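You operate a simulated robot arm through the tools that you are given. There is no shell and no other tool. Be economical: measure what you need, move in short steps, check, and stop when the job is done.

The job below is to be done with a simulated two-armed robot. You get a single attempt, and the scene is never put back.

Task
Put the small grey cap from the grey tray on top of the medium carton on the top shelf of the left rack. Put the small white cap on the left bench. Open the left drawer of the middle bench. The order is free.
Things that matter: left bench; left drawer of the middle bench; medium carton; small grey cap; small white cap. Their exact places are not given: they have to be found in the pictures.

It is judged by the outcome, as a careful person would: the job done as asked, and still so three seconds after it is handed in. It fails if anything else is knocked over, pushed out of place, dropped, spilled or broken. Lids that push on must go on centred and level and be pressed home; caps that screw on are set level and turned clockwise until they are tight.

Robot
Two 7-joint arms with two-finger parallel grippers on one trunk, on a base that drives. Base frame: it is fixed to the floor where the robot stands at the start and does not move with it; the origin is under the middle of the robot, x ahead of it, y to its left, z up. Lengths are in m, angles in degrees, forces in N, time in s.
The left shoulder is at the start at [0.07, 0.133, 1.126], the right one opposite. With the tool pointing down near the work surface each hand reaches from about 0.1 to 0.64 m from the robot's upright axis, wherever it stands, measured 20 degrees to its own side. Places, roughly: left bench [0.5, -1.8, 0.8]; left drawer of the middle bench [0.3, -2.7, 0.6]; medium carton [-2.25, 1, 1]; small grey cap (3x3x2 cm) [0.5, -0.1, 0.8]; small white cap (3x3x2 cm) [0.5, -0.1, 0.8]. Payload 1.57 kg a hand.
The tool frame of a hand sits at the grasp point between the pads (the TCP): z along the fingers, y along the line on which they close. The tips reach 0.03 m beyond it. The gripper opens to 0.08 m. The fingers are 0.017 m wide and 0.012 m thick; the gripper's body (0.04 by 0.082 m) begins 0.08 m behind the TCP.
Orientation is that of the tool frame in the base frame, as a unit quaternion [w, x, y, z]. With the fingers straight down and closing along the base's y, the tool's x points along the base's -x, its y along +y and its z along -z.

Tools
- The arms move only by the tool nudge_tool. It takes "left_motion", "right_motion" or both (then of equal length, played together; a hand with none holds still); each is a list that holds one entry, the list of rows, each a list of 6 numbers: the shift along the tool's x, y, z in m, then the turn, a rotation vector about the tool's x, y, z in degrees. In form: [[[dx, dy, dz, wx, wy, wz], ...]]. A call has 1 to 10 rows; each row is the pose to reach, as a shift and turn from the pose commanded when the call began, along the tool's axes at that moment. "left_fingers" and "right_fingers" are, for a hand that has rows, the closure, from 0 (fully open) to 1 (shut), set as the call begins (left out, the last holds). Rows are played at 5 a second. More than 0.05 m and 8.6 degrees between two rows, or a gripper value outside its range, and nothing of the call is played. A pose out of reach is approached as far as the arm can. The call stops where the force on the tool passes 40 N (or 10 N more than at its start, if that is more) or the arm is blocked; 0.2 s more then pass. Each finger travels about 0.153 m/s and halts on what it meets, pressing with about 23 N; the grip force reading is that of the motor and also rises with nothing between the fingers. The clock runs only during rows and for 0.2 s after the last one: add rows that repeat a pose to give the fingers time. It gives the time, the measured TCP pose, the force on the tool (base axes), the opening and the grip force at its end, in the units of the frame above (readings bear some noise), with the torque about the TCP (base axes, N m) and any sound that the robot's microphone picked up.
- Cameras (640 x 400 px; columns grow to the right, rows downward): "scene" is now at [0.1303, -0.0183, 1.346]; the picture's right is [-0.22, -0.98, 0.00], its down [-0.64, 0.14, -0.75] and it looks along [0.74, -0.16, -0.66] (base axes); focal length 266 px, centre (320, 200). "left" rides on the left gripper at [0.072, 0.007, -0.122] in its tool frame; the picture's right is [-0.09, 1.00, 0.00], its down [-0.84, -0.08, -0.54] and it looks along [-0.54, -0.05, 0.84] (tool axes); focal length 238 px, centre (320, 200). "right" rides on the right gripper at [0.072, -0.007, -0.122] in its tool frame; the picture's right is [0.09, 1.00, 0.00], its down [-0.84, 0.08, -0.54] and it looks along [-0.54, 0.05, 0.84] (tool axes); focal length 238 px, centre (320, 200).
- snapshot(camera): a new picture of that camera. It takes no simulated time.
- lift_body(by): slides the trunk up (or, below 0, down) by that many m; the arms and the scene camera ride with it, the base frame stays. It gives what a move gives, with no picture.
- base_move(legs): drives the robot by 1 to 6 legs, each [ahead, left, turn to the left] in m, m and degrees, along the robot's own axes; the way and the turn of a leg run together, so that a leg with both is an arc; at most 1.5 m and 180 degrees a leg. The arms and the cameras ride along, it lands a little off, and it stops where it bumps. It gives what a move gives.
- turn_head(pan, tilt): turns the head with the scene camera to pan (to the left, within 86 degrees either way) and tilt (down, from -29 to 69), counted from straight ahead of the robot. It gives what a move gives.
- probe_pixels(camera, pixels): for up to 12 pixels [column, row] of the newest picture of that camera ("zoom" is the newest enlarged one), the place [x, y, z] in the base frame of the surface seen there, good to about 0.002 m. It takes no simulated time.
- close_up(camera, box): a new picture of the part [left, top, right, bottom] of that camera's present view, enlarged. It takes no simulated time.
- sign_off(): hands the job in; it is judged then, once.

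Keep the steps short. Do not move on a guess: measure, check each grasp and each placing, and mend mistakes. In all there are 110 turns and 108 pictures (those below and enlarged ones count). Leave the grippers open and the arms clear of the work at the hand-in unless told otherwise, and finish with a single line.

The tools are called as a command line: name --argument value ..., lists and objects as JSON in quotes. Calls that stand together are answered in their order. nudge_tool: Moves the arms, as the interface text tells. Its arguments: {"type":"object","properties":{"left_motion":{"type":"array"},"left_fingers":{"type":"number"},"right_motion":{"type":"array"},"right_fingers":{"type":"number"}},"required":[]} The other tools are called the same way: lift_body (by) slides the trunk up or down; base_move (legs) drives the base; turn_head (pan, tilt) turns the head that bears the scene camera; snapshot (camera) takes a picture; probe_pixels (camera, pixels) gives the place of the surface under pixels of a picture; close_up (camera, box) takes an enlarged picture of a part of a camera's view; sign_off () hands the job in.

At the start:

```text
time: 0.0
left_ee_pos: [0.5324, 0.0902, 1.0164]
left_ee_rot: [0.0, 0.001, 1.0, 0.0]
left_force: [0.6, 0.1, 0.6]
left_wrist_torque: [0.0, 0.01, -0.01]
left_gripper_width: 0.0798
left_grip_force: 0.1
right_ee_pos: [0.35, -0.2806, 1.0942]
right_ee_rot: [0.0, 0.0, 1.0, 0.0]
right_force: [0.1, -1.2, -0.6]
right_wrist_torque: [0.02, -0.01, -0.01]
right_gripper_width: 0.0801
right_grip_force: 0.0
trunk travel left (down, up): [-0.7, 0.24]
robot x, y, heading: [-0.0001, -0.0001, 0.0]
head pan, tilt: [-12.4, 41.1]
```

scene: 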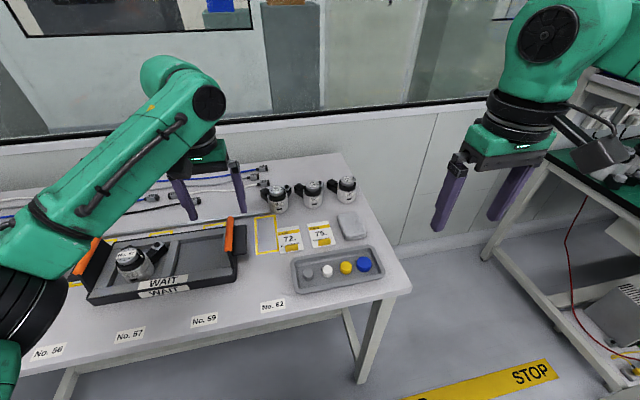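
right: 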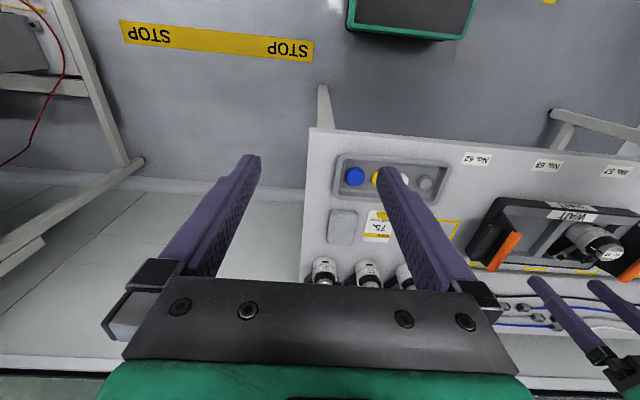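
left: 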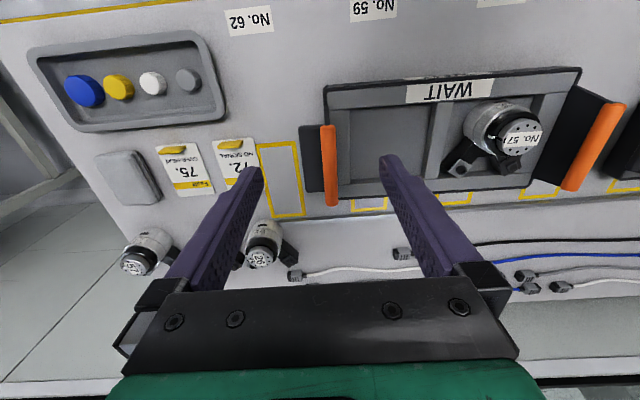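

The grey tray shows four caps: grey at (308,273), white (327,271), yellow and blue. I'll enlarge it and measure.

close_up --camera "scene" --box '[270, 220, 410, 308]'

probe_pixels --camera "scene" --pixels '[[308, 271], [327, 270], [346, 267], [364, 264], [317, 285], [300, 250], [340, 290], [295, 262], [382, 262], [299, 292]]'

```text
4.55 times, centred on (340, 264) of scene
```

zoom: 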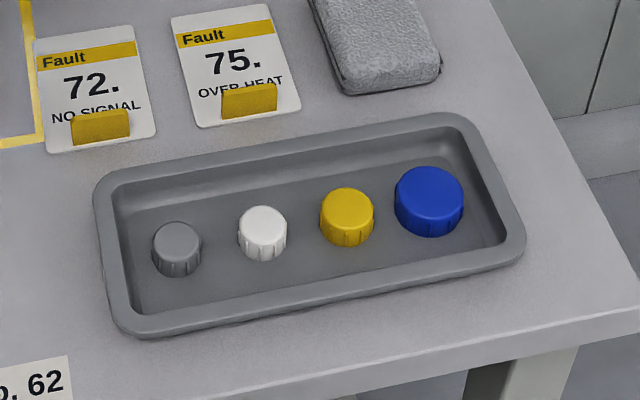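

```text
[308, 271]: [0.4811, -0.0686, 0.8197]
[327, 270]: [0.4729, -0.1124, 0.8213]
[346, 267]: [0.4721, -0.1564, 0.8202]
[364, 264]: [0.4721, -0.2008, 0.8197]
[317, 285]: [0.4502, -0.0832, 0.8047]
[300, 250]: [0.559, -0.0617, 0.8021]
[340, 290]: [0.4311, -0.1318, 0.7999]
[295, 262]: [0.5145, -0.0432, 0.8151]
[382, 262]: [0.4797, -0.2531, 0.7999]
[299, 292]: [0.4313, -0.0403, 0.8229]
```

Caps' tops are at z about 0.82. I'll probe the rims of the grey and white cap tops for exact centres.

probe_pixels --camera "zoom" --pixels '[[156, 238], [197, 238], [176, 225], [176, 251], [176, 268], [242, 224], [284, 224], [263, 210], [263, 238], [263, 255], [220, 240], [120, 240]]'

```text
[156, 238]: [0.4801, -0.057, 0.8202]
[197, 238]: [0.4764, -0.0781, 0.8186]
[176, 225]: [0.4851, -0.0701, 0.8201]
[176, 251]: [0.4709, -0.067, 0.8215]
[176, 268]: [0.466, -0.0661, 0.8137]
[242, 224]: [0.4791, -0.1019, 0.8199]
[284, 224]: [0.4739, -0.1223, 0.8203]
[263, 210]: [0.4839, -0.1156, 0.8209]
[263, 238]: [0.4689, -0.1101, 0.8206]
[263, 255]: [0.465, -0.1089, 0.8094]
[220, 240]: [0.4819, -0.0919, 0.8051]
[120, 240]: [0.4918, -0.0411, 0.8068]
```

Grey cap centre is about (0.478,-0.068), white (0.476,-0.112), each about 25 mm wide, tray floor z≈0.804. The neighbours sit close along y, so I'll turn both hands 85° to close along x. The right hand goes above the white cap while the left moves aside.

nudge_tool --right_motion '[[[-0.012, 0.016, 0.01, 0, 0, -8.5], [-0.025, 0.033, 0.02, 0, 0, -17], [-0.038, 0.05, 0.035, 0, 0, -25.5], [-0.05, 0.067, 0.05, 0, 0, -34], [-0.063, 0.084, 0.065, 0, 0, -42.5], [-0.076, 0.101, 0.08, 0, 0, -51], [-0.088, 0.118, 0.095, 0, 0, -59.5], [-0.1, 0.135, 0.11, 0, 0, -68], [-0.113, 0.152, 0.125, 0, 0, -76.5], [-0.126, 0.169, 0.14, 0, 0, -85]]]' --left_motion '[[[0, 0.01, 0, 0, 0, 8.5], [0, 0.02, 0, 0, 0, 17], [0, 0.03, 0, 0, 0, 25.5], [0, 0.04, 0, 0, 0, 34], [0, 0.05, 0, 0, 0, 42.5], [0, 0.06, 0, 0, 0, 51], [0, 0.07, 0, 0, 0, 59.5], [0, 0.08, 0, 0, 0, 68], [0, 0.09, 0, 0, 0, 76.5], [0, 0.1, 0, 0, 0, 85]]]' --right_fingers 0.45 --left_fingers 0.45

snapshot --camera "right"

snapshot --camera "scene"

```text
time: 2.2
left_ee_pos: [0.5314, 0.1901, 1.0171]
left_ee_rot: [0.0, 0.676, 0.737, 0.0]
left_force: [-1.1, 0.0, 0.1]
left_wrist_torque: [-0.01, 0.02, -0.04]
left_gripper_width: 0.0441
left_grip_force: 0.1
right_ee_pos: [0.3032, -0.0429, 0.904]
right_ee_rot: [0.032, -0.615, 0.788, -0.023]
right_force: [-0.3, -0.1, 1.2]
right_wrist_torque: [-0.03, 0.0, 0.0]
right_gripper_width: 0.0441
right_grip_force: 0.1
right hand out of reach, approached as far as the arm can: row 4, 5, 6, 7, 8, 9, 10
trunk travel left (down, up): [-0.7, 0.24]
robot x, y, heading: [0.0011, -0.0013, -0.1]
head pan, tilt: [-12.4, 41.1]
```

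```text
103 pictures are left
```

right: 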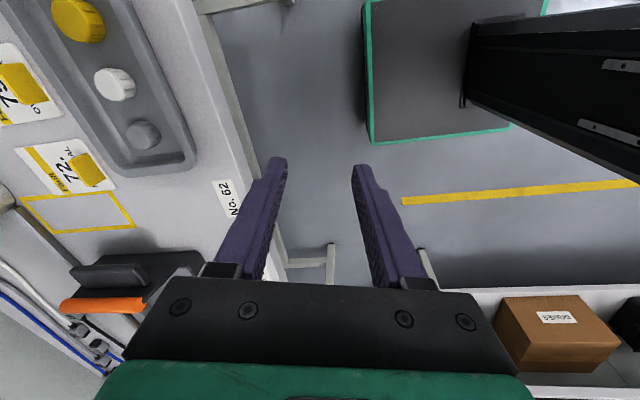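

```text
102 pictures are left
```

scene: 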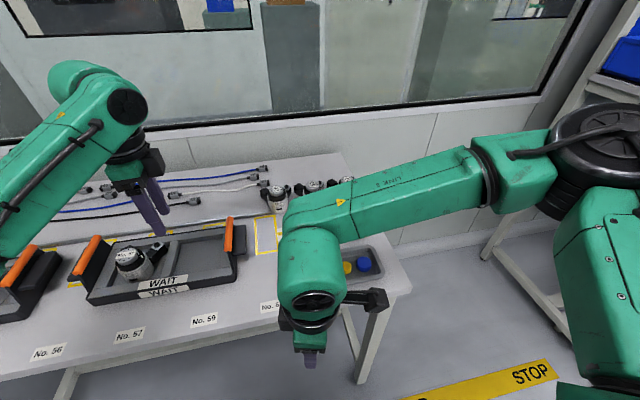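

The right arm stopped short with this wrist turn while it crossed inward. I'll back off (up, outward, half of the turn undone) and read where it is.

nudge_tool --right_motion '[[[0.02, 0, -0.02, 0, 0, 8.5], [0.04, 0, -0.04, 0, 0, 17], [0.06, 0, -0.06, 0, 0, 25.5], [0.08, 0, -0.08, 0, 0, 34], [0.1, 0, -0.1, 0, 0, 42.5], [0.12, 0, -0.12, 0, 0, 51], [0.14, 0, -0.14, 0, 0, 59.5], [0.16, 0, -0.14, 0, 0, 68], [0.16, 0, -0.14, 0, 0, 76.5], [0.16, 0, -0.14, 0, 0, 85]]]'

```text
time: 4.4
left_ee_pos: [0.5317, 0.1913, 1.0173]
left_ee_rot: [0.0, 0.676, 0.737, 0.0]
left_force: [-0.9, 0.3, 0.3]
left_wrist_torque: [0.01, 0.01, 0.01]
left_gripper_width: 0.044
left_grip_force: 0.0
right_ee_pos: [0.2534, -0.1964, 1.0423]
right_ee_rot: [0.039, 0.08, 0.996, 0.004]
right_force: [-0.7, -0.8, 0.1]
right_wrist_torque: [0.01, 0.02, -0.01]
right_gripper_width: 0.0443
right_grip_force: 0.0
trunk travel left (down, up): [-0.7, 0.24]
robot x, y, heading: [-0.0019, -0.0055, 0.3]
head pan, tilt: [-12.4, 41.1]
```

Right hand is now free at (0.253,-0.196,1.042). I'll level it and extend forward before turning.

nudge_tool --right_motion '[[[-0.04, -0.002, 0, 0.1, 1, -2], [-0.08, -0.004, 0, 0.2, 2, -4], [-0.12, -0.006, 0.005, 0.3, 3, -6], [-0.16, -0.008, 0.01, 0.4, 4, -8], [-0.2, -0.01, 0.015, 0.46, 4.5, -9.2], [-0.24, -0.014, 0.02, 0.46, 4.5, -9.2]]]'

```text
time: 5.8
left_ee_pos: [0.5333, 0.1904, 1.0161]
left_ee_rot: [-0.001, 0.675, 0.738, 0.0]
left_force: [-0.2, -0.3, -0.3]
left_wrist_torque: [-0.02, 0.02, -0.02]
left_gripper_width: 0.0438
left_grip_force: 0.1
right_ee_pos: [0.4906, -0.2488, 1.0402]
right_ee_rot: [0.0, -0.002, 1.0, -0.001]
right_force: [1.2, 0.5, 0.6]
right_wrist_torque: [-0.03, 0.03, 0.0]
right_gripper_width: 0.0441
right_grip_force: 0.0
trunk travel left (down, up): [-0.7, 0.24]
robot x, y, heading: [0.0001, 0.0006, 0.1]
head pan, tilt: [-12.4, 41.1]
```

Level again. Now I turn about the tool's z by −85° in place.

nudge_tool --right_motion '[[[0, 0, 0, 0, 0, -8.5], [0, 0, 0, 0, 0, -17], [0, 0, 0, 0, 0, -25.5], [0, 0, 0, 0, 0, -34], [0, 0, 0, 0, 0, -42.5], [0, 0, 0, 0, 0, -51], [0, 0, 0, 0, 0, -59.5], [0, 0, 0, 0, 0, -68], [0, 0, 0, 0, 0, -76.5], [0, 0, 0, 0, 0, -85]]]'

```text
time: 8.0
left_ee_pos: [0.532, 0.1915, 1.0169]
left_ee_rot: [0.001, 0.676, 0.737, 0.0]
left_force: [-0.3, 1.5, -0.6]
left_wrist_torque: [-0.01, 0.01, -0.03]
left_gripper_width: 0.044
left_grip_force: 0.1
right_ee_pos: [0.2438, -0.0437, 0.9778]
right_ee_rot: [0.005, -0.659, 0.752, -0.013]
right_force: [0.6, 1.0, -0.4]
right_wrist_torque: [-0.02, 0.0, 0.03]
right_gripper_width: 0.0442
right_grip_force: 0.1
right hand out of reach, approached as far as the arm can: row 2, 3, 4, 5, 6, 7, 8, 9, 10
trunk travel left (down, up): [-0.7, 0.24]
robot x, y, heading: [0.0013, -0.0032, 0.1]
head pan, tilt: [-12.4, 41.1]
```

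Negative turning is limited on the right arm. I'll turn back and then try the positive direction.

nudge_tool --right_motion '[[[0.02, 0, -0.01, 0, 0, 8.5], [0.04, 0, -0.02, 0, 0, 17], [0.06, 0, -0.03, 0, 0, 25.5], [0.08, 0, -0.04, 0, 0, 34], [0.1, 0, -0.05, 0, 0, 42.5], [0.12, -0.02, -0.06, 0, 0, 51], [0.14, -0.06, -0.06, 0, 0, 59.5], [0.15, -0.1, -0.06, 0, 0, 68], [0.15, -0.14, -0.06, 0, 0, 76.5], [0.15, -0.18, -0.06, 0, 0, 82.5]]]'

```text
time: 10.2
left_ee_pos: [0.5326, 0.1901, 1.0152]
left_ee_rot: [0.0, 0.676, 0.737, 0.0]
left_force: [0.1, 0.0, -0.8]
left_wrist_torque: [-0.01, 0.04, 0.03]
left_gripper_width: 0.0443
left_grip_force: 0.0
right_ee_pos: [0.401, -0.2165, 1.0412]
right_ee_rot: [0.012, 0.002, 1.0, -0.007]
right_force: [1.0, -0.1, 0.0]
right_wrist_torque: [-0.02, 0.04, 0.01]
right_gripper_width: 0.0438
right_grip_force: 0.1
trunk travel left (down, up): [-0.7, 0.24]
robot x, y, heading: [-0.0009, 0.0017, 0.1]
head pan, tilt: [-12.4, 41.1]
```

Now the positive turn.

nudge_tool --right_motion '[[[0, 0, 0, 0, 0, 8.5], [0, 0, 0, 0, 0, 17], [0, 0, 0, 0, 0, 25.5], [0, 0, 0, 0, 0, 34], [0, 0, 0, 0, 0, 42.5], [0, 0, 0, 0, 0, 51], [0, 0, 0, 0, 0, 59.5], [0, 0, 0, 0, 0, 68], [0, 0, 0, 0, 0, 76.5], [0, 0, 0, 0, 0, 85]]]'

```text
time: 12.4
left_ee_pos: [0.5321, 0.1903, 1.0175]
left_ee_rot: [-0.001, 0.676, 0.737, 0.0]
left_force: [-1.0, 0.1, 0.6]
left_wrist_torque: [0.01, 0.01, -0.03]
left_gripper_width: 0.044
left_grip_force: 0.1
right_ee_pos: [0.3986, -0.218, 1.0415]
right_ee_rot: [0.013, 0.677, 0.736, 0.002]
right_force: [-0.4, -0.1, 0.2]
right_wrist_torque: [0.02, -0.02, -0.01]
right_gripper_width: 0.0438
right_grip_force: 0.0
trunk travel left (down, up): [-0.7, 0.24]
robot x, y, heading: [0.001, 0.0021, -0.1]
head pan, tilt: [-12.4, 41.1]
```

That works. Next: square up the last 5° and the tilt, move above the white cap at z≈0.90.

nudge_tool --right_motion '[[[0.025, 0.0216, 0.02, 0.4, 0.3, 1.6], [0.05, 0.043, 0.04, 0.8, 0.6, 3.2], [0.075, 0.065, 0.07, 1.21, 0.89, 4.78], [0.0989, 0.0863, 0.1, 1.21, 0.89, 4.78], [0.0989, 0.0863, 0.14, 1.21, 0.89, 4.78]]]'

snapshot --camera "right"

```text
time: 13.6
left_ee_pos: [0.5312, 0.1896, 1.0169]
left_ee_rot: [-0.001, 0.676, 0.737, 0.0]
left_force: [0.4, 1.0, 0.3]
left_wrist_torque: [0.03, 0.01, 0.02]
left_gripper_width: 0.044
left_grip_force: 0.0
right_ee_pos: [0.4732, -0.1215, 0.9063]
right_ee_rot: [0.001, 0.706, 0.708, 0.004]
right_force: [0.0, 0.3, 0.4]
right_wrist_torque: [-0.01, 0.03, 0.0]
right_gripper_width: 0.0441
right_grip_force: 0.1
right hand out of reach, approached as far as the arm can: row 5
trunk travel left (down, up): [-0.7, 0.24]
robot x, y, heading: [0.002, -0.002, 0.0]
head pan, tilt: [-12.4, 41.1]
```

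```text
101 pictures are left
```

right: 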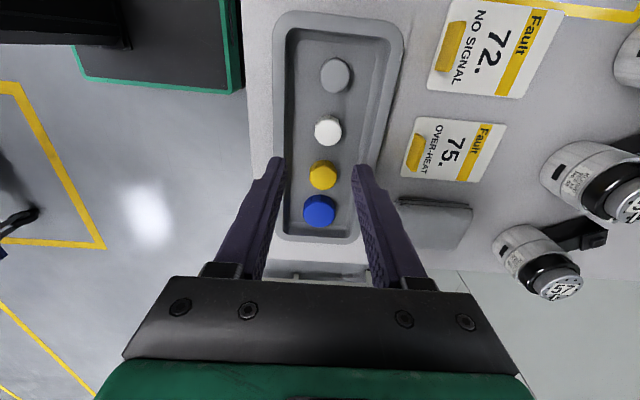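

The white cap is in sight at (328,130) between the finger line. The arm was near its low limit, so I'll raise the hands a little, centre over the cap, and descend with the trunk instead.

nudge_tool --right_motion '[[[0.005, 0.0015, -0.02, 0, 0, 0], [0.0095, 0.003, -0.04, 0, 0, 0], [0.0095, 0.003, -0.06, 0, 0, 0], [0.0095, 0.003, -0.06, 0, 0, 0]]]' --left_motion '[[[0, 0, -0.02, 0, 0, 0], [0, 0, -0.04, 0, 0, 0], [0, 0, -0.06, 0, 0, 0], [0, 0, -0.06, 0, 0, 0]]]'

lift_body --by -0.09

close_up --camera "right" --box '[240, 0, 440, 250]'

```text
time: 14.6
left_ee_pos: [0.5322, 0.1895, 1.0785]
left_ee_rot: [0.0, 0.675, 0.738, 0.0]
left_force: [0.3, 0.2, 0.3]
left_wrist_torque: [-0.02, -0.02, 0.01]
left_gripper_width: 0.0441
left_grip_force: 0.0
right_ee_pos: [0.4753, -0.1123, 0.9653]
right_ee_rot: [-0.001, 0.706, 0.709, 0.001]
right_force: [-0.3, 0.2, 0.0]
right_wrist_torque: [-0.04, -0.01, 0.0]
right_gripper_width: 0.0443
right_grip_force: 0.0
trunk travel left (down, up): [-0.7, 0.24]
robot x, y, heading: [0.0004, 0.0015, 0.1]
head pan, tilt: [-12.4, 41.1]
```

```text
time: 15.8
left_ee_pos: [0.5321, 0.1907, 0.9872]
left_ee_rot: [0.0, 0.675, 0.738, -0.001]
left_force: [-0.1, 0.0, -1.5]
left_wrist_torque: [-0.02, -0.01, -0.02]
left_gripper_width: 0.0441
left_grip_force: 0.0
right_ee_pos: [0.4754, -0.1124, 0.8772]
right_ee_rot: [0.001, 0.706, 0.709, 0.002]
right_force: [-0.5, 0.5, 0.1]
right_wrist_torque: [-0.05, 0.0, -0.01]
right_gripper_width: 0.0439
right_grip_force: 0.0
trunk travel left (down, up): [-0.61, 0.33]
robot x, y, heading: [-0.0008, -0.0, -0.2]
head pan, tilt: [-12.4, 41.1]
```

```text
1.60 times, centred on (340, 125) of right
```

zoom: 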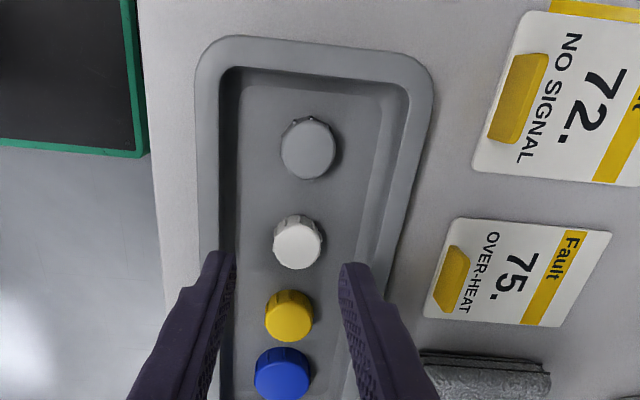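

Probing the white and grey tops and tray walls from here to confirm alignment.

probe_pixels --camera "zoom" --pixels '[[278, 244], [318, 244], [298, 228], [298, 264], [286, 147], [332, 147], [308, 124], [308, 174], [246, 244], [345, 220], [370, 220]]'

```text
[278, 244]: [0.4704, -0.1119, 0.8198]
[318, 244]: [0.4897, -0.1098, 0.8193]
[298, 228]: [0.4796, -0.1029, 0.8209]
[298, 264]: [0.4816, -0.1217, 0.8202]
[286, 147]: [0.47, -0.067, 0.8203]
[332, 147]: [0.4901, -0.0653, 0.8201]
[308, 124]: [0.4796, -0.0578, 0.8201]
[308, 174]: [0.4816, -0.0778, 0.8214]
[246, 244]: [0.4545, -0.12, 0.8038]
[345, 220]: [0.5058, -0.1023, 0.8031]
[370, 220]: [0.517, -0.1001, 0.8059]
```

White centre is (0.480,-0.112). I'll shift 4.5 mm in x, narrow the opening to ~34 mm, then lower the trunk 38 mm so the tips stop ~5 mm above the tray floor.

nudge_tool --right_motion '[[[0, 0.0045, 0, 0, 0, 0], [0, 0.0045, 0, 0, 0, 0]]]' --right_fingers 0.57

lift_body --by -0.038

close_up --camera "right" --box '[240, 0, 440, 250]'

```text
time: 16.4
left_ee_pos: [0.5324, 0.1896, 0.9877]
left_ee_rot: [-0.001, 0.675, 0.737, 0.0]
left_force: [0.0, -0.3, 1.1]
left_wrist_torque: [0.0, -0.02, -0.03]
left_gripper_width: 0.044
left_grip_force: 0.1
right_ee_pos: [0.4789, -0.112, 0.8781]
right_ee_rot: [0.0, 0.707, 0.708, 0.002]
right_force: [0.1, 0.3, -0.2]
right_wrist_torque: [-0.01, -0.03, -0.02]
right_gripper_width: 0.0347
right_grip_force: 0.0
trunk travel left (down, up): [-0.61, 0.33]
robot x, y, heading: [0.0013, -0.0004, 0.1]
head pan, tilt: [-12.4, 41.1]
```

```text
time: 17.3
left_ee_pos: [0.5326, 0.1899, 0.9494]
left_ee_rot: [0.0, 0.675, 0.738, 0.0]
left_force: [0.0, -0.4, -0.2]
left_wrist_torque: [0.0, 0.02, -0.02]
left_gripper_width: 0.0442
left_grip_force: 0.0
right_ee_pos: [0.4787, -0.1119, 0.8383]
right_ee_rot: [0.0, 0.706, 0.708, 0.001]
right_force: [-0.3, 0.3, 0.4]
right_wrist_torque: [-0.02, -0.01, -0.01]
right_gripper_width: 0.0341
right_grip_force: 0.0
trunk travel left (down, up): [-0.572, 0.368]
robot x, y, heading: [0.0005, 0.0018, 0.1]
head pan, tilt: [-12.4, 41.1]
```

```text
1.60 times, centred on (340, 125) of right
```

zoom: 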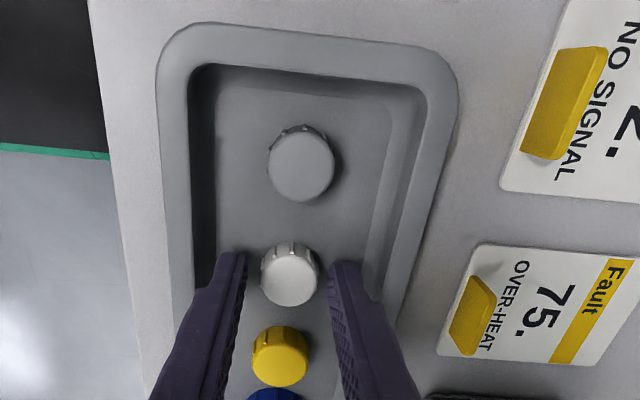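

The white cap is between the tips. Closing.

nudge_tool --right_motion '[[[0, 0, 0, 0, 0, 0], [0, 0, 0, 0, 0, 0], [0, 0, 0, 0, 0, 0]]]' --right_fingers 1

lift_body --by 0.09

snapshot --camera "right"

```text
time: 18.1
left_ee_pos: [0.5326, 0.1899, 0.9492]
left_ee_rot: [0.0, 0.676, 0.737, 0.001]
left_force: [0.3, 0.8, -0.1]
left_wrist_torque: [0.03, 0.02, -0.02]
left_gripper_width: 0.044
left_grip_force: 0.0
right_ee_pos: [0.4802, -0.1118, 0.8376]
right_ee_rot: [0.001, 0.707, 0.708, 0.002]
right_force: [0.5, -0.1, 1.0]
right_wrist_torque: [-0.01, -0.01, 0.04]
right_gripper_width: 0.0206
right_grip_force: 23.0
trunk travel left (down, up): [-0.572, 0.368]
robot x, y, heading: [0.0031, -0.0017, -0.1]
head pan, tilt: [-12.4, 41.1]
```

```text
time: 19.3
left_ee_pos: [0.5319, 0.1899, 1.039]
left_ee_rot: [0.0, 0.675, 0.737, -0.001]
left_force: [0.6, 0.7, 0.6]
left_wrist_torque: [0.0, -0.01, 0.02]
left_gripper_width: 0.0437
left_grip_force: 0.1
right_ee_pos: [0.4794, -0.1115, 0.9285]
right_ee_rot: [0.001, 0.707, 0.708, 0.001]
right_force: [0.8, 0.3, -0.4]
right_wrist_torque: [0.0, 0.03, 0.02]
right_gripper_width: 0.0206
right_grip_force: 23.2
trunk travel left (down, up): [-0.662, 0.278]
robot x, y, heading: [0.001, 0.0017, -0.1]
head pan, tilt: [-12.4, 41.1]
```

```text
98 pictures are left
```

right: 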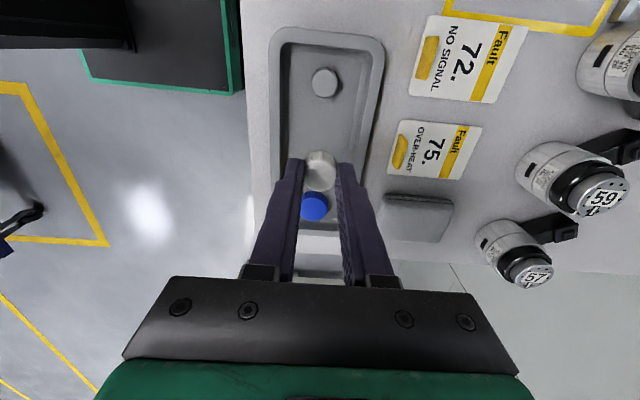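

White cap held (20.6 mm). I retract the right hand outward and up, then bring the left hand over the grey cap.

nudge_tool --right_motion '[[[-0.035, -0.01, -0.03, 0, 0, 0], [-0.075, -0.03, -0.05, 0, 0, 0], [-0.115, -0.05, -0.07, 0, 0, 0], [-0.15, -0.07, -0.09, 0, 0, 0], [-0.19, -0.09, -0.1, 0, 0, 0], [-0.19, -0.09, -0.1, 0, 0, 0], [-0.19, -0.09, -0.1, 0, 0, 0], [-0.19, -0.09, -0.1, 0, 0, 0], [-0.19, -0.09, -0.1, 0, 0, 0], [-0.19, -0.09, -0.1, 0, 0, 0]]]' --left_motion '[[[0, 0, 0, 0, 0, 0], [0, 0, 0, 0, 0, 0], [0, 0, 0, 0, 0, 0], [-0.035, -0.01, 0, 0, 0, 1], [-0.075, -0.022, 0, 0, 0, 2], [-0.115, -0.034, 0, 0, 0, 3], [-0.155, -0.046, 0, 0, 0, 4], [-0.195, -0.057, 0, 0, 0, 5], [-0.225, -0.066, 0, 0, 0, 5], [-0.2515, -0.0742, 0, 0, 0, 5]]]' --left_fingers 0.57

snapshot --camera "left"

```text
time: 21.5
left_ee_pos: [0.4811, -0.0691, 1.0399]
left_ee_rot: [0.0, 0.708, 0.707, 0.001]
left_force: [-0.2, -0.9, 0.9]
left_wrist_torque: [0.02, -0.03, 0.03]
left_gripper_width: 0.0345
left_grip_force: 0.1
right_ee_pos: [0.3885, -0.3046, 1.0276]
right_ee_rot: [0.0, 0.706, 0.708, 0.002]
right_force: [0.1, 0.2, -0.5]
right_wrist_torque: [0.01, 0.01, 0.03]
right_gripper_width: 0.0208
right_grip_force: 22.8
trunk travel left (down, up): [-0.662, 0.278]
robot x, y, heading: [0.0021, 0.0005, 0.0]
head pan, tilt: [-12.4, 41.1]
```

```text
97 pictures are left
```

left: 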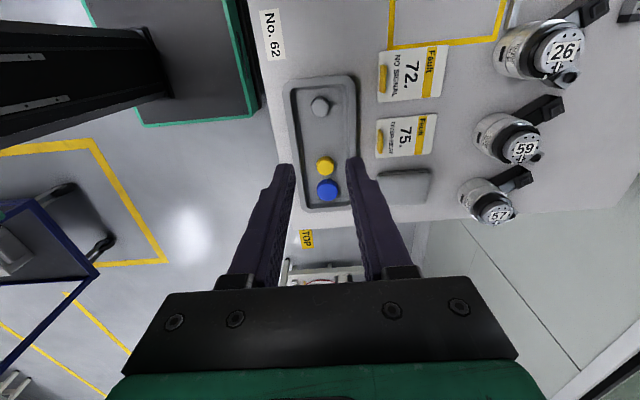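

Left hand is over the grey cap. Descend 0.14 m and check.

nudge_tool --left_motion '[[[0.002, 0, 0.04, 0, 0, 0], [0.002, 0, 0.08, 0, 0, 0], [0.002, 0, 0.12, 0, 0, 0], [0.002, 0, 0.14, 0, 0, 0], [0.002, 0, 0.14, 0, 0, 0]]]'

snapshot --camera "left"

```text
time: 22.7
left_ee_pos: [0.48, -0.0658, 0.8986]
left_ee_rot: [0.0, 0.707, 0.707, -0.001]
left_force: [0.0, 0.0, -0.3]
left_wrist_torque: [-0.03, 0.01, 0.07]
left_gripper_width: 0.0341
left_grip_force: 0.0
right_ee_pos: [0.3888, -0.3031, 1.028]
right_ee_rot: [0.001, 0.707, 0.708, 0.002]
right_force: [0.8, 0.0, -0.1]
right_wrist_torque: [-0.01, 0.04, 0.0]
right_gripper_width: 0.0205
right_grip_force: 22.8
trunk travel left (down, up): [-0.662, 0.278]
robot x, y, heading: [0.0023, 0.0002, -0.0]
head pan, tilt: [-12.4, 41.1]
```

```text
96 pictures are left
```

left: 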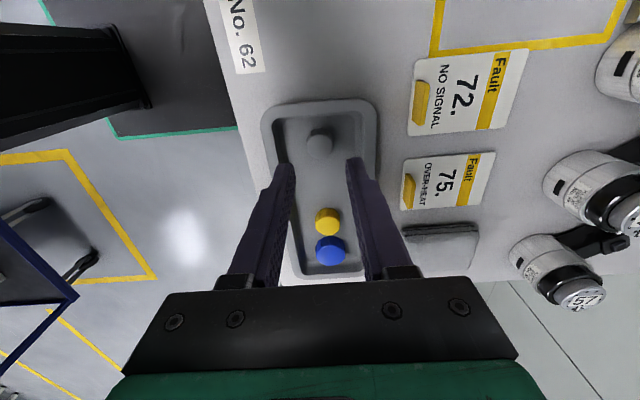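

Position (0.480,-0.066) matches the grey cap (0.480,-0.067). Down 60 mm.

nudge_tool --left_motion '[[[0, 0, 0.02, 0, 0, 0], [-0.001, 0, 0.04, 0, 0, 0], [-0.001, 0, 0.055, 0, 0, 0], [-0.001, 0, 0.0605, 0, 0, 0], [-0.001, 0, 0.0605, 0, 0, 0]]]'

close_up --camera "left" --box '[220, 50, 420, 250]'

```text
time: 23.9
left_ee_pos: [0.4801, -0.0665, 0.8389]
left_ee_rot: [0.0, 0.707, 0.707, 0.0]
left_force: [0.1, 0.2, 0.2]
left_wrist_torque: [0.03, -0.01, -0.02]
left_gripper_width: 0.0347
left_grip_force: 0.1
right_ee_pos: [0.3898, -0.3027, 1.0284]
right_ee_rot: [0.0, 0.707, 0.707, 0.002]
right_force: [-0.4, 0.5, -0.5]
right_wrist_torque: [0.02, 0.0, 0.0]
right_gripper_width: 0.0205
right_grip_force: 22.9
trunk travel left (down, up): [-0.662, 0.278]
robot x, y, heading: [0.0011, 0.0037, 0.0]
head pan, tilt: [-12.4, 41.1]
```

```text
2.00 times, centred on (320, 150) of left
```

zoom: 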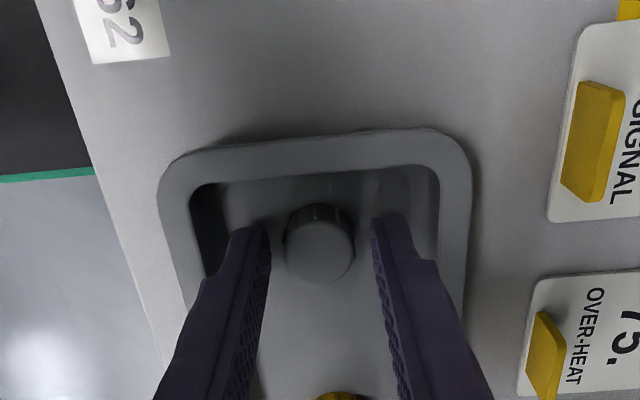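

Grey cap is between the fingers. Close, then rise in the next call.

nudge_tool --left_motion '[[[0, 0, 0, 0, 0, 0], [0, 0, 0, 0, 0, 0], [0, 0, 0, 0, 0, 0]]]' --left_fingers 1

nudge_tool --left_motion '[[[0, 0, -0.03, 0, 0, 0], [0, 0, -0.07, 0, 0, 0], [0, 0, -0.12, 0, 0, 0], [0, 0, -0.16, 0, 0, 0], [0.04, 0, -0.2, 0, 0, 0], [0.08, -0.03, -0.2, 0, 0, 0], [0.12, -0.06, -0.2, 0, 0, 0], [0.16, -0.09, -0.2, 0, 0, 0], [0.2, -0.1, -0.2, 0, 0, 0]]]'

turn_head --pan -75 --tilt 30

snapshot --camera "left"

snapshot --camera "scene"

```text
time: 24.7
left_ee_pos: [0.4799, -0.0654, 0.8386]
left_ee_rot: [0.001, 0.707, 0.707, 0.0]
left_force: [0.0, -0.4, 0.8]
left_wrist_torque: [0.01, 0.01, 0.0]
left_gripper_width: 0.0205
left_grip_force: 23.5
right_ee_pos: [0.3906, -0.3032, 1.0289]
right_ee_rot: [0.0, 0.707, 0.708, 0.002]
right_force: [-0.5, 0.6, 0.0]
right_wrist_torque: [-0.01, 0.01, 0.0]
right_gripper_width: 0.0204
right_grip_force: 22.7
trunk travel left (down, up): [-0.662, 0.278]
robot x, y, heading: [-0.0015, -0.0015, 0.1]
head pan, tilt: [-12.4, 41.1]
```

```text
refused: row 5 steps farther than a row can; nothing moved
```

```text
time: 26.1
left_ee_pos: [0.4796, -0.0666, 0.8386]
left_ee_rot: [0.0, 0.707, 0.707, 0.0]
left_force: [0.1, -0.2, -0.4]
left_wrist_torque: [0.01, 0.01, -0.02]
left_gripper_width: 0.0205
left_grip_force: 22.7
right_ee_pos: [0.3901, -0.3036, 1.0292]
right_ee_rot: [0.0, 0.706, 0.708, 0.002]
right_force: [-0.1, -0.6, 0.2]
right_wrist_torque: [-0.01, 0.01, -0.01]
right_gripper_width: 0.0205
right_grip_force: 22.9
trunk travel left (down, up): [-0.662, 0.278]
robot x, y, heading: [-0.003, 0.0021, -0.1]
head pan, tilt: [-75.0, 30.0]
```

```text
94 pictures are left
```

left: 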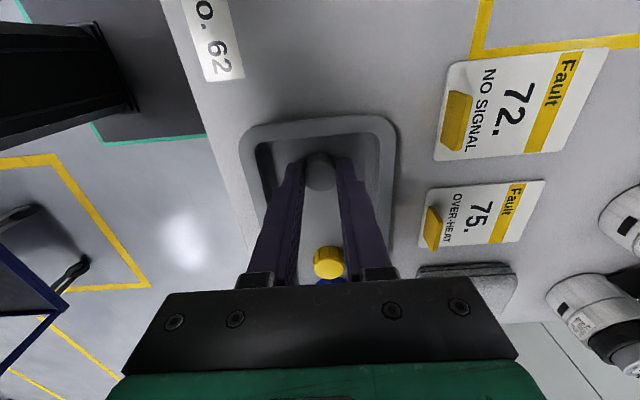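

```text
93 pictures are left
```

scene: 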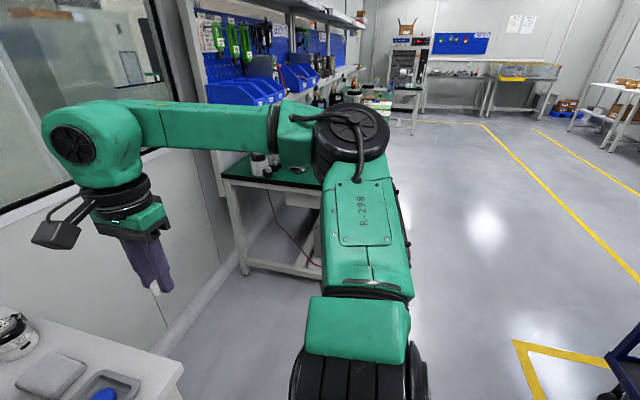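

Grey is gripped; the rise was refused because of one long step. Redo with shorter steps, retracting the left hand close.

nudge_tool --left_motion '[[[0, 0, -0.03, 0, 0, 0], [0, 0, -0.07, 0, 0, 0], [0, 0, -0.11, 0, 0, 0], [0.01, 0, -0.15, 0, 0, 0], [0.04, 0, -0.18, 0, 0, 0], [0.07, -0.02, -0.2, 0, 0, 0], [0.1, -0.05, -0.2, 0, 0, 0], [0.13, -0.08, -0.2, 0, 0, 0], [0.16, -0.1, -0.2, 0, 0, 0], [0.2, -0.11, -0.2, 0, 0, 0]]]'

snapshot --camera "left"

probe_pixels --camera "scene" --pixels '[[245, 180], [222, 178], [260, 152], [310, 170], [270, 200], [300, 270], [245, 270], [130, 390]]'

```text
time: 28.2
left_ee_pos: [0.3693, 0.1353, 1.039]
left_ee_rot: [0.0, 0.707, 0.707, -0.001]
left_force: [-0.1, 0.0, 0.0]
left_wrist_torque: [-0.01, -0.02, -0.01]
left_gripper_width: 0.0201
left_grip_force: 23.4
right_ee_pos: [0.3884, -0.3011, 1.0298]
right_ee_rot: [0.002, 0.706, 0.708, 0.002]
right_force: [-0.2, 0.6, 0.5]
right_wrist_torque: [-0.04, -0.01, 0.02]
right_gripper_width: 0.0205
right_grip_force: 23.3
trunk travel left (down, up): [-0.662, 0.278]
robot x, y, heading: [0.0028, -0.0026, 0.1]
head pan, tilt: [-75.0, 30.0]
```

```text
92 pictures are left
```

left: 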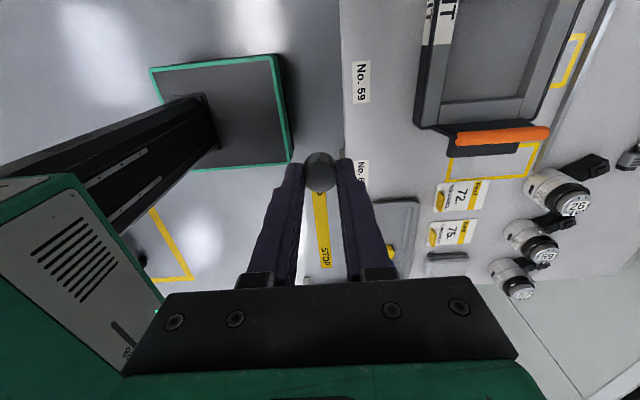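

```text
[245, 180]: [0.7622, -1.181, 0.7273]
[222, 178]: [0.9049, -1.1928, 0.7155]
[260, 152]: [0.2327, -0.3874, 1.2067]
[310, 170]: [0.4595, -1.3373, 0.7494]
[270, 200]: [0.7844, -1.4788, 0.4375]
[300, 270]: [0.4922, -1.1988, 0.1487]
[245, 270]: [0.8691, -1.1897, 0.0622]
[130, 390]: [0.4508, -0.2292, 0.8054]
```

Both caps held. The green-topped bench with pegboard is at about y −1.2 to −2. I back up 0.3 m and drive sideways to the right 1.5 m, then look.

base_move --legs '[[-0.3, 0, 0], [0, -1.4, 0]]'

turn_head --pan -35 --tilt 25

snapshot --camera "scene"

```text
time: 36.9
left_ee_pos: [0.069, -1.2625, 1.0394]
left_ee_rot: [0.0, 0.706, 0.708, 0.0]
left_force: [0.7, 0.0, -0.5]
left_wrist_torque: [0.03, 0.02, -0.01]
left_gripper_width: 0.0205
left_grip_force: 22.8
right_ee_pos: [0.09, -1.6987, 1.0282]
right_ee_rot: [0.001, 0.704, 0.71, 0.002]
right_force: [-0.7, -0.1, 0.5]
right_wrist_torque: [-0.02, 0.02, 0.01]
right_gripper_width: 0.0203
right_grip_force: 22.7
trunk travel left (down, up): [-0.662, 0.278]
robot x, y, heading: [-0.2973, -1.3978, 0.3]
head pan, tilt: [-75.0, 30.0]
```

```text
time: 38.0
left_ee_pos: [0.0692, -1.263, 1.0401]
left_ee_rot: [0.001, 0.705, 0.709, 0.0]
left_force: [0.0, -0.1, 0.0]
left_wrist_torque: [0.0, 0.01, 0.0]
left_gripper_width: 0.0207
left_grip_force: 23.0
right_ee_pos: [0.0906, -1.6982, 1.0294]
right_ee_rot: [0.001, 0.704, 0.71, 0.002]
right_force: [0.2, -0.4, -0.9]
right_wrist_torque: [-0.04, 0.03, 0.04]
right_gripper_width: 0.0205
right_grip_force: 23.1
trunk travel left (down, up): [-0.662, 0.278]
robot x, y, heading: [-0.3005, -1.3962, 0.4]
head pan, tilt: [-35.0, 25.0]
```

```text
91 pictures are left
```

scene: 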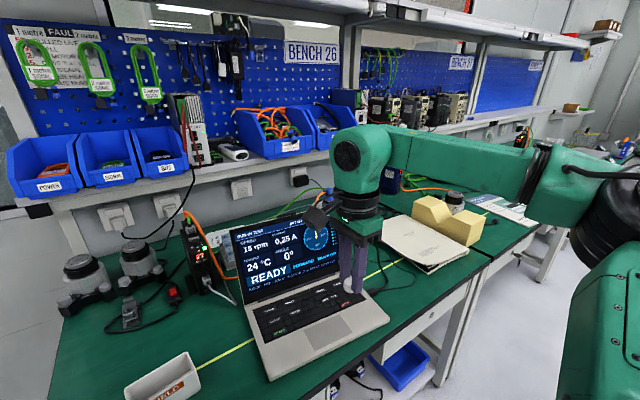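

I see the left bench (Bench 26, green top) with a laptop and a small white bin. The middle bench follows on its right. I measure free spots on the green top.

probe_pixels --camera "scene" --pixels '[[230, 365], [215, 330], [180, 335], [100, 340], [390, 330], [420, 285], [270, 380], [200, 380], [405, 310], [240, 345], [455, 290], [130, 385]]'

close_up --camera "scene" --box '[60, 200, 500, 400]'

```text
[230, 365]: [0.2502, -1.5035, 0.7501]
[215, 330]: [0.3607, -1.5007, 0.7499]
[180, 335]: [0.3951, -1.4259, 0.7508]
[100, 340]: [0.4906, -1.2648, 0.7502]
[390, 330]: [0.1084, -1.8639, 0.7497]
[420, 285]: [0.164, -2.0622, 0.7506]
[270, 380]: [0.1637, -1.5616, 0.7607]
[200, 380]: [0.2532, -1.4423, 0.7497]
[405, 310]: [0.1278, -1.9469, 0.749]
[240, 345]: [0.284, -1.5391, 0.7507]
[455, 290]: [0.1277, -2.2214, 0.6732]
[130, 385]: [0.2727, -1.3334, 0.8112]
```

```text
1.45 times, centred on (280, 300) of scene
```

zoom: 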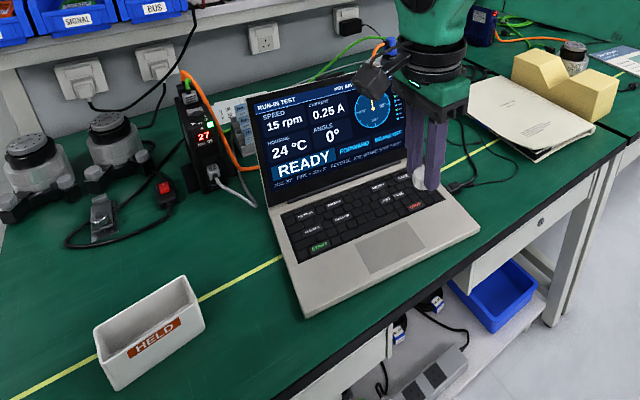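

I choose the clear green spot at about (0.20,-1.48), between the laptop's left side (y≈-1.56) and the white bin (y>-1.43). I shift the base 0.12 m left and raise the left hand, and bring the right hand above that spot.

base_move --legs '[[0, 0.12, 0]]'

nudge_tool --right_motion '[[[0.02, 0.02, 0, 0, 0, 0], [0.04, 0.04, 0, 0, 0, 0], [0.06, 0.06, 0, 0, 0, 0], [0.08, 0.085, 0, 0, 0, 0], [0.1, 0.11, 0, 0, 0, 0], [0.1, 0.11, 0, 0, 0, 0]]]' --left_motion '[[[0, 0, -0.02, 0, 0, 0], [0, 0, -0.04, 0, 0, 0], [0, -0.01, -0.06, 0, 0, 0], [0, -0.02, -0.08, 0, 0, 0], [0, -0.03, -0.1, 0, 0, 0], [0, -0.04, -0.12, 0, 0, 0]]]'

snapshot --camera "right"

snapshot --camera "scene"

```text
time: 39.2
left_ee_pos: [0.0697, -1.1445, 1.0402]
left_ee_rot: [0.0, 0.706, 0.708, 0.0]
left_force: [-0.7, 0.9, 0.1]
left_wrist_torque: [-0.01, -0.04, 0.02]
left_gripper_width: 0.0205
left_grip_force: 22.7
right_ee_pos: [0.0898, -1.5804, 1.0285]
right_ee_rot: [-0.001, 0.705, 0.71, 0.003]
right_force: [0.0, 0.2, -0.2]
right_wrist_torque: [-0.01, 0.02, 0.03]
right_gripper_width: 0.0208
right_grip_force: 23.8
trunk travel left (down, up): [-0.662, 0.278]
robot x, y, heading: [-0.298, -1.2755, 0.3]
head pan, tilt: [-35.0, 25.0]
```

```text
time: 40.6
left_ee_pos: [0.0276, -1.1445, 1.1604]
left_ee_rot: [0.001, 0.707, 0.708, 0.001]
left_force: [0.2, -0.6, -0.7]
left_wrist_torque: [0.02, -0.06, 0.03]
left_gripper_width: 0.0206
left_grip_force: 23.3
right_ee_pos: [0.1975, -1.4799, 1.0302]
right_ee_rot: [0.001, 0.705, 0.709, 0.003]
right_force: [0.2, -0.4, 0.5]
right_wrist_torque: [-0.02, -0.07, -0.04]
right_gripper_width: 0.0205
right_grip_force: 23.1
trunk travel left (down, up): [-0.662, 0.278]
robot x, y, heading: [-0.3021, -1.28, 0.3]
head pan, tilt: [-35.0, 25.0]
```

```text
89 pictures are left
```

right: 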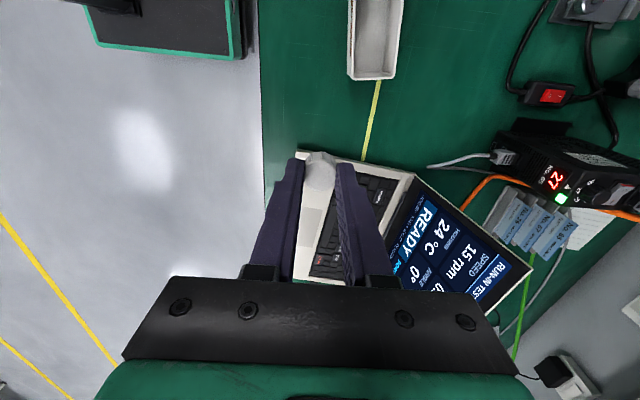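

```text
88 pictures are left
```

scene: 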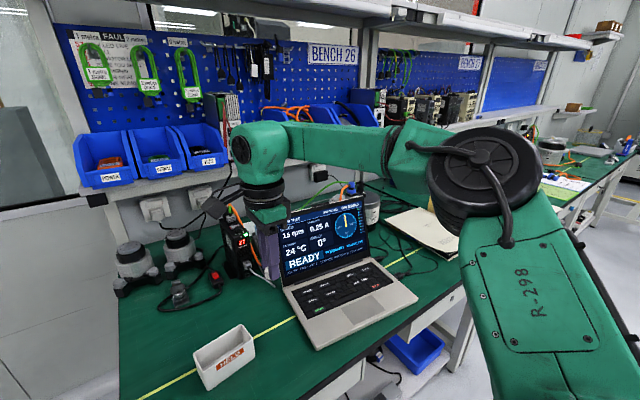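

Check the laptop and bin edges with the wrist camera before going down.

probe_pixels --camera "right" --pixels '[[300, 152], [345, 158], [410, 174], [350, 74], [392, 74], [320, 110], [290, 110], [263, 150]]'

```text
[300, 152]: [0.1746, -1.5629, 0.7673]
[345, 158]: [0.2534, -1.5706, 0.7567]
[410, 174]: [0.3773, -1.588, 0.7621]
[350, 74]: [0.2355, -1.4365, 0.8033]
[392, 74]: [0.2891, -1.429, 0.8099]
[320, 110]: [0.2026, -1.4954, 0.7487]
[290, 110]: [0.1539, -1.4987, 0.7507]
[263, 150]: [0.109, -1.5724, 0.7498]
```

Clear: target (0.19,-1.50), bench top 0.750. Lower the trunk 0.15 m, then shift and go down with the arm.

lift_body --by -0.17

nudge_tool --right_motion '[[[-0.018, -0.005, 0, 0, 0, 0], [-0.018, -0.005, 0.03, 0, 0, 0], [-0.018, -0.005, 0.05, 0, 0, 0], [-0.018, -0.005, 0.05, 0, 0, 0]]]'

snapshot --camera "right"

```text
time: 42.5
left_ee_pos: [0.0292, -1.1449, 0.9897]
left_ee_rot: [0.0, 0.706, 0.708, 0.001]
left_force: [-0.3, 0.5, -0.4]
left_wrist_torque: [0.02, -0.02, 0.01]
left_gripper_width: 0.0206
left_grip_force: 22.9
right_ee_pos: [0.1999, -1.4789, 0.8588]
right_ee_rot: [-0.001, 0.705, 0.709, 0.002]
right_force: [0.1, 0.2, -0.3]
right_wrist_torque: [0.04, 0.0, 0.0]
right_gripper_width: 0.0209
right_grip_force: 23.4
trunk travel left (down, up): [-0.492, 0.448]
robot x, y, heading: [-0.3059, -1.2814, -0.0]
head pan, tilt: [-35.0, 25.0]
```

```text
time: 43.5
left_ee_pos: [0.0295, -1.1435, 0.9891]
left_ee_rot: [0.0, 0.706, 0.708, 0.0]
left_force: [-0.1, 0.4, -0.4]
left_wrist_torque: [0.0, 0.01, 0.03]
left_gripper_width: 0.0206
left_grip_force: 22.6
right_ee_pos: [0.193, -1.4973, 0.8086]
right_ee_rot: [0.0, 0.706, 0.709, 0.001]
right_force: [-0.2, 0.3, -1.1]
right_wrist_torque: [0.02, -0.01, 0.01]
right_gripper_width: 0.0203
right_grip_force: 22.6
trunk travel left (down, up): [-0.492, 0.448]
robot x, y, heading: [-0.3023, -1.276, 0.4]
head pan, tilt: [-35.0, 25.0]
```

```text
87 pictures are left
```

right: 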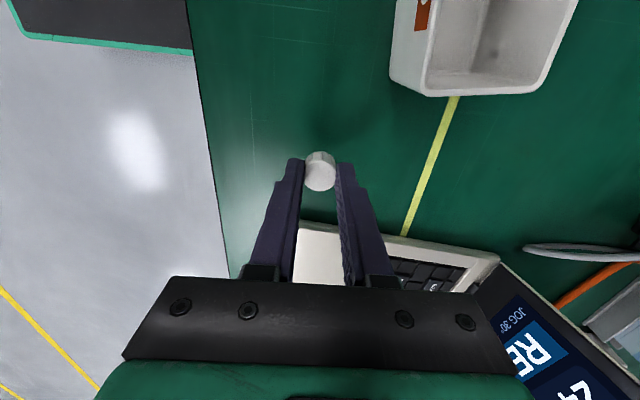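

Now down 23.5 mm so the cap just touches, in small steps.

nudge_tool --right_motion '[[[0, 0, 0.01, 0, 0, 0], [0, 0, 0.017, 0, 0, 0], [0, 0, 0.021, 0, 0, 0], [0, 0, 0.0235, 0, 0, 0], [0, 0, 0.0235, 0, 0, 0]]]'

close_up --camera "right" --box '[220, 80, 420, 240]'

```text
time: 44.7
left_ee_pos: [0.0287, -1.1443, 0.991]
left_ee_rot: [0.0, 0.706, 0.708, 0.0]
left_force: [0.6, -0.4, 0.3]
left_wrist_torque: [-0.01, 0.01, 0.01]
left_gripper_width: 0.0205
left_grip_force: 23.2
right_ee_pos: [0.1939, -1.4975, 0.785]
right_ee_rot: [0.002, 0.706, 0.709, 0.003]
right_force: [2.3, -0.8, 8.1]
right_wrist_torque: [-0.07, -0.09, 0.0]
right_gripper_width: 0.0205
right_grip_force: 23.1
trunk travel left (down, up): [-0.492, 0.448]
robot x, y, heading: [-0.3008, -1.2755, 0.6]
head pan, tilt: [-35.0, 25.0]
```

```text
2.50 times, centred on (320, 160) of right
```

zoom: 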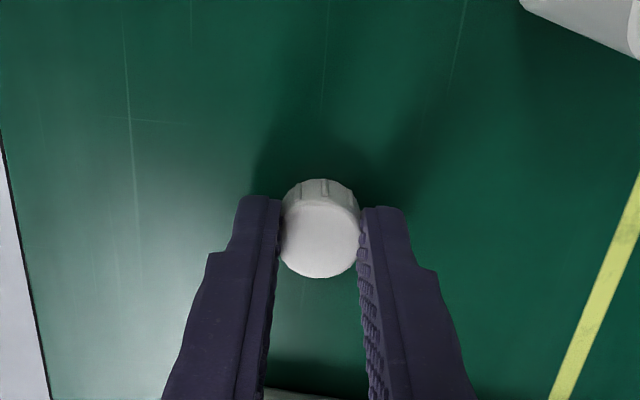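

Contact felt (8 N). Open to ~36 mm and rise.

nudge_tool --right_motion '[[[0, 0, 0, 0, 0, 0], [0, 0, 0, 0, 0, 0], [0, 0, -0.03, 0, 0, 0], [0, 0, -0.07, 0, 0, 0], [0, 0, -0.12, 0, 0, 0], [0, 0, -0.17, 0, 0, 0]]]' --right_fingers 0.5

snapshot --camera "right"

```text
time: 46.1
left_ee_pos: [0.0286, -1.1443, 0.99]
left_ee_rot: [0.0, 0.706, 0.708, 0.001]
left_force: [0.5, -0.2, -0.1]
left_wrist_torque: [0.03, 0.01, 0.02]
left_gripper_width: 0.0204
left_grip_force: 22.8
right_ee_pos: [0.1957, -1.4981, 0.9561]
right_ee_rot: [-0.001, 0.706, 0.708, 0.001]
right_force: [0.3, -0.1, 0.5]
right_wrist_torque: [0.0, -0.02, -0.01]
right_gripper_width: 0.0398
right_grip_force: 0.0
trunk travel left (down, up): [-0.492, 0.448]
robot x, y, heading: [-0.3026, -1.2761, -0.0]
head pan, tilt: [-35.0, 25.0]
```

```text
85 pictures are left
```

right: 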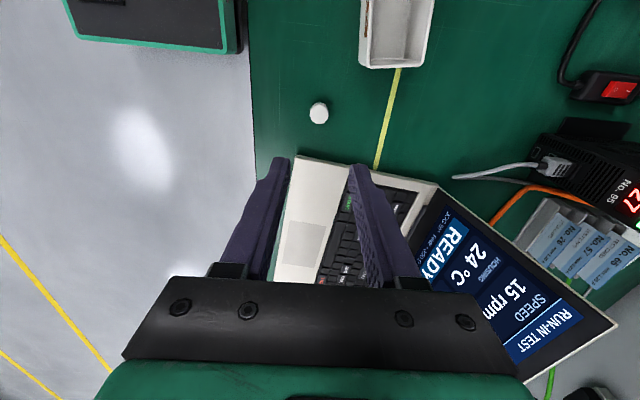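

White cap stands upright on the left bench. Retract the right hand, drive back and right to see the middle bench's drawers.

nudge_tool --right_motion '[[[0, -0.03, -0.02, 0, 0, 0], [0, -0.07, -0.04, 0, 0, 0], [-0.02, -0.11, -0.06, 0, 0, 0], [-0.05, -0.14, -0.06, 0, 0, 0], [-0.08, -0.17, -0.06, 0, 0, 0]]]'

base_move --legs '[[-0.25, 0, 0], [0, -1.2, 0]]'

turn_head --pan -5 --tilt 35

snapshot --camera "scene"

```text
time: 47.3
left_ee_pos: [0.0279, -1.1449, 0.9907]
left_ee_rot: [0.001, 0.706, 0.709, 0.0]
left_force: [-0.5, 0.2, -0.2]
left_wrist_torque: [0.03, 0.0, -0.01]
left_gripper_width: 0.0204
left_grip_force: 22.9
right_ee_pos: [0.0228, -1.5802, 1.0146]
right_ee_rot: [0.0, 0.704, 0.71, 0.003]
right_force: [-0.1, -0.6, 0.4]
right_wrist_torque: [0.03, -0.04, -0.02]
right_gripper_width: 0.04
right_grip_force: 0.0
trunk travel left (down, up): [-0.492, 0.448]
robot x, y, heading: [-0.3026, -1.2747, 0.4]
head pan, tilt: [-35.0, 25.0]
```

```text
time: 54.8
left_ee_pos: [-0.2188, -2.3422, 0.9901]
left_ee_rot: [0.0, 0.708, 0.706, 0.0]
left_force: [-0.7, -0.5, 1.2]
left_wrist_torque: [0.02, 0.01, -0.06]
left_gripper_width: 0.0207
left_grip_force: 22.9
right_ee_pos: [-0.2268, -2.7759, 1.0153]
right_ee_rot: [0.0, 0.708, 0.706, 0.002]
right_force: [-0.3, 1.1, 0.7]
right_wrist_torque: [-0.01, -0.03, -0.02]
right_gripper_width: 0.0398
right_grip_force: 0.1
trunk travel left (down, up): [-0.492, 0.448]
robot x, y, heading: [-0.549, -2.4754, -0.1]
head pan, tilt: [-35.0, 25.0]
```

```text
time: 55.7
left_ee_pos: [-0.2179, -2.3403, 0.9905]
left_ee_rot: [0.0, 0.708, 0.706, 0.0]
left_force: [0.3, 0.7, -0.5]
left_wrist_torque: [0.0, -0.01, 0.0]
left_gripper_width: 0.0204
left_grip_force: 23.0
right_ee_pos: [-0.2259, -2.7753, 1.0137]
right_ee_rot: [0.0, 0.707, 0.707, 0.002]
right_force: [0.2, 0.5, 0.2]
right_wrist_torque: [0.01, 0.02, 0.04]
right_gripper_width: 0.0398
right_grip_force: 0.2
trunk travel left (down, up): [-0.492, 0.448]
robot x, y, heading: [-0.5486, -2.4741, -0.3]
head pan, tilt: [-5.0, 35.0]
```

```text
84 pictures are left
```

scene: 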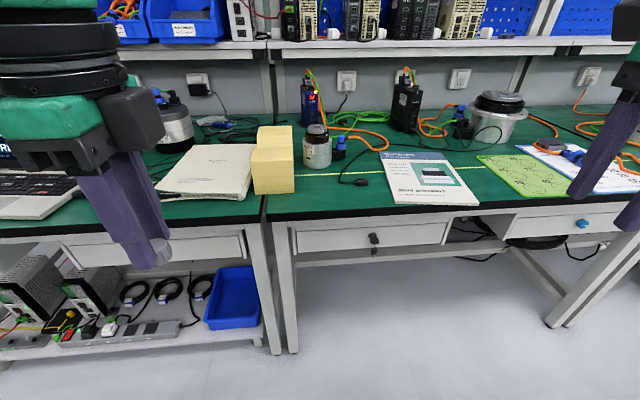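

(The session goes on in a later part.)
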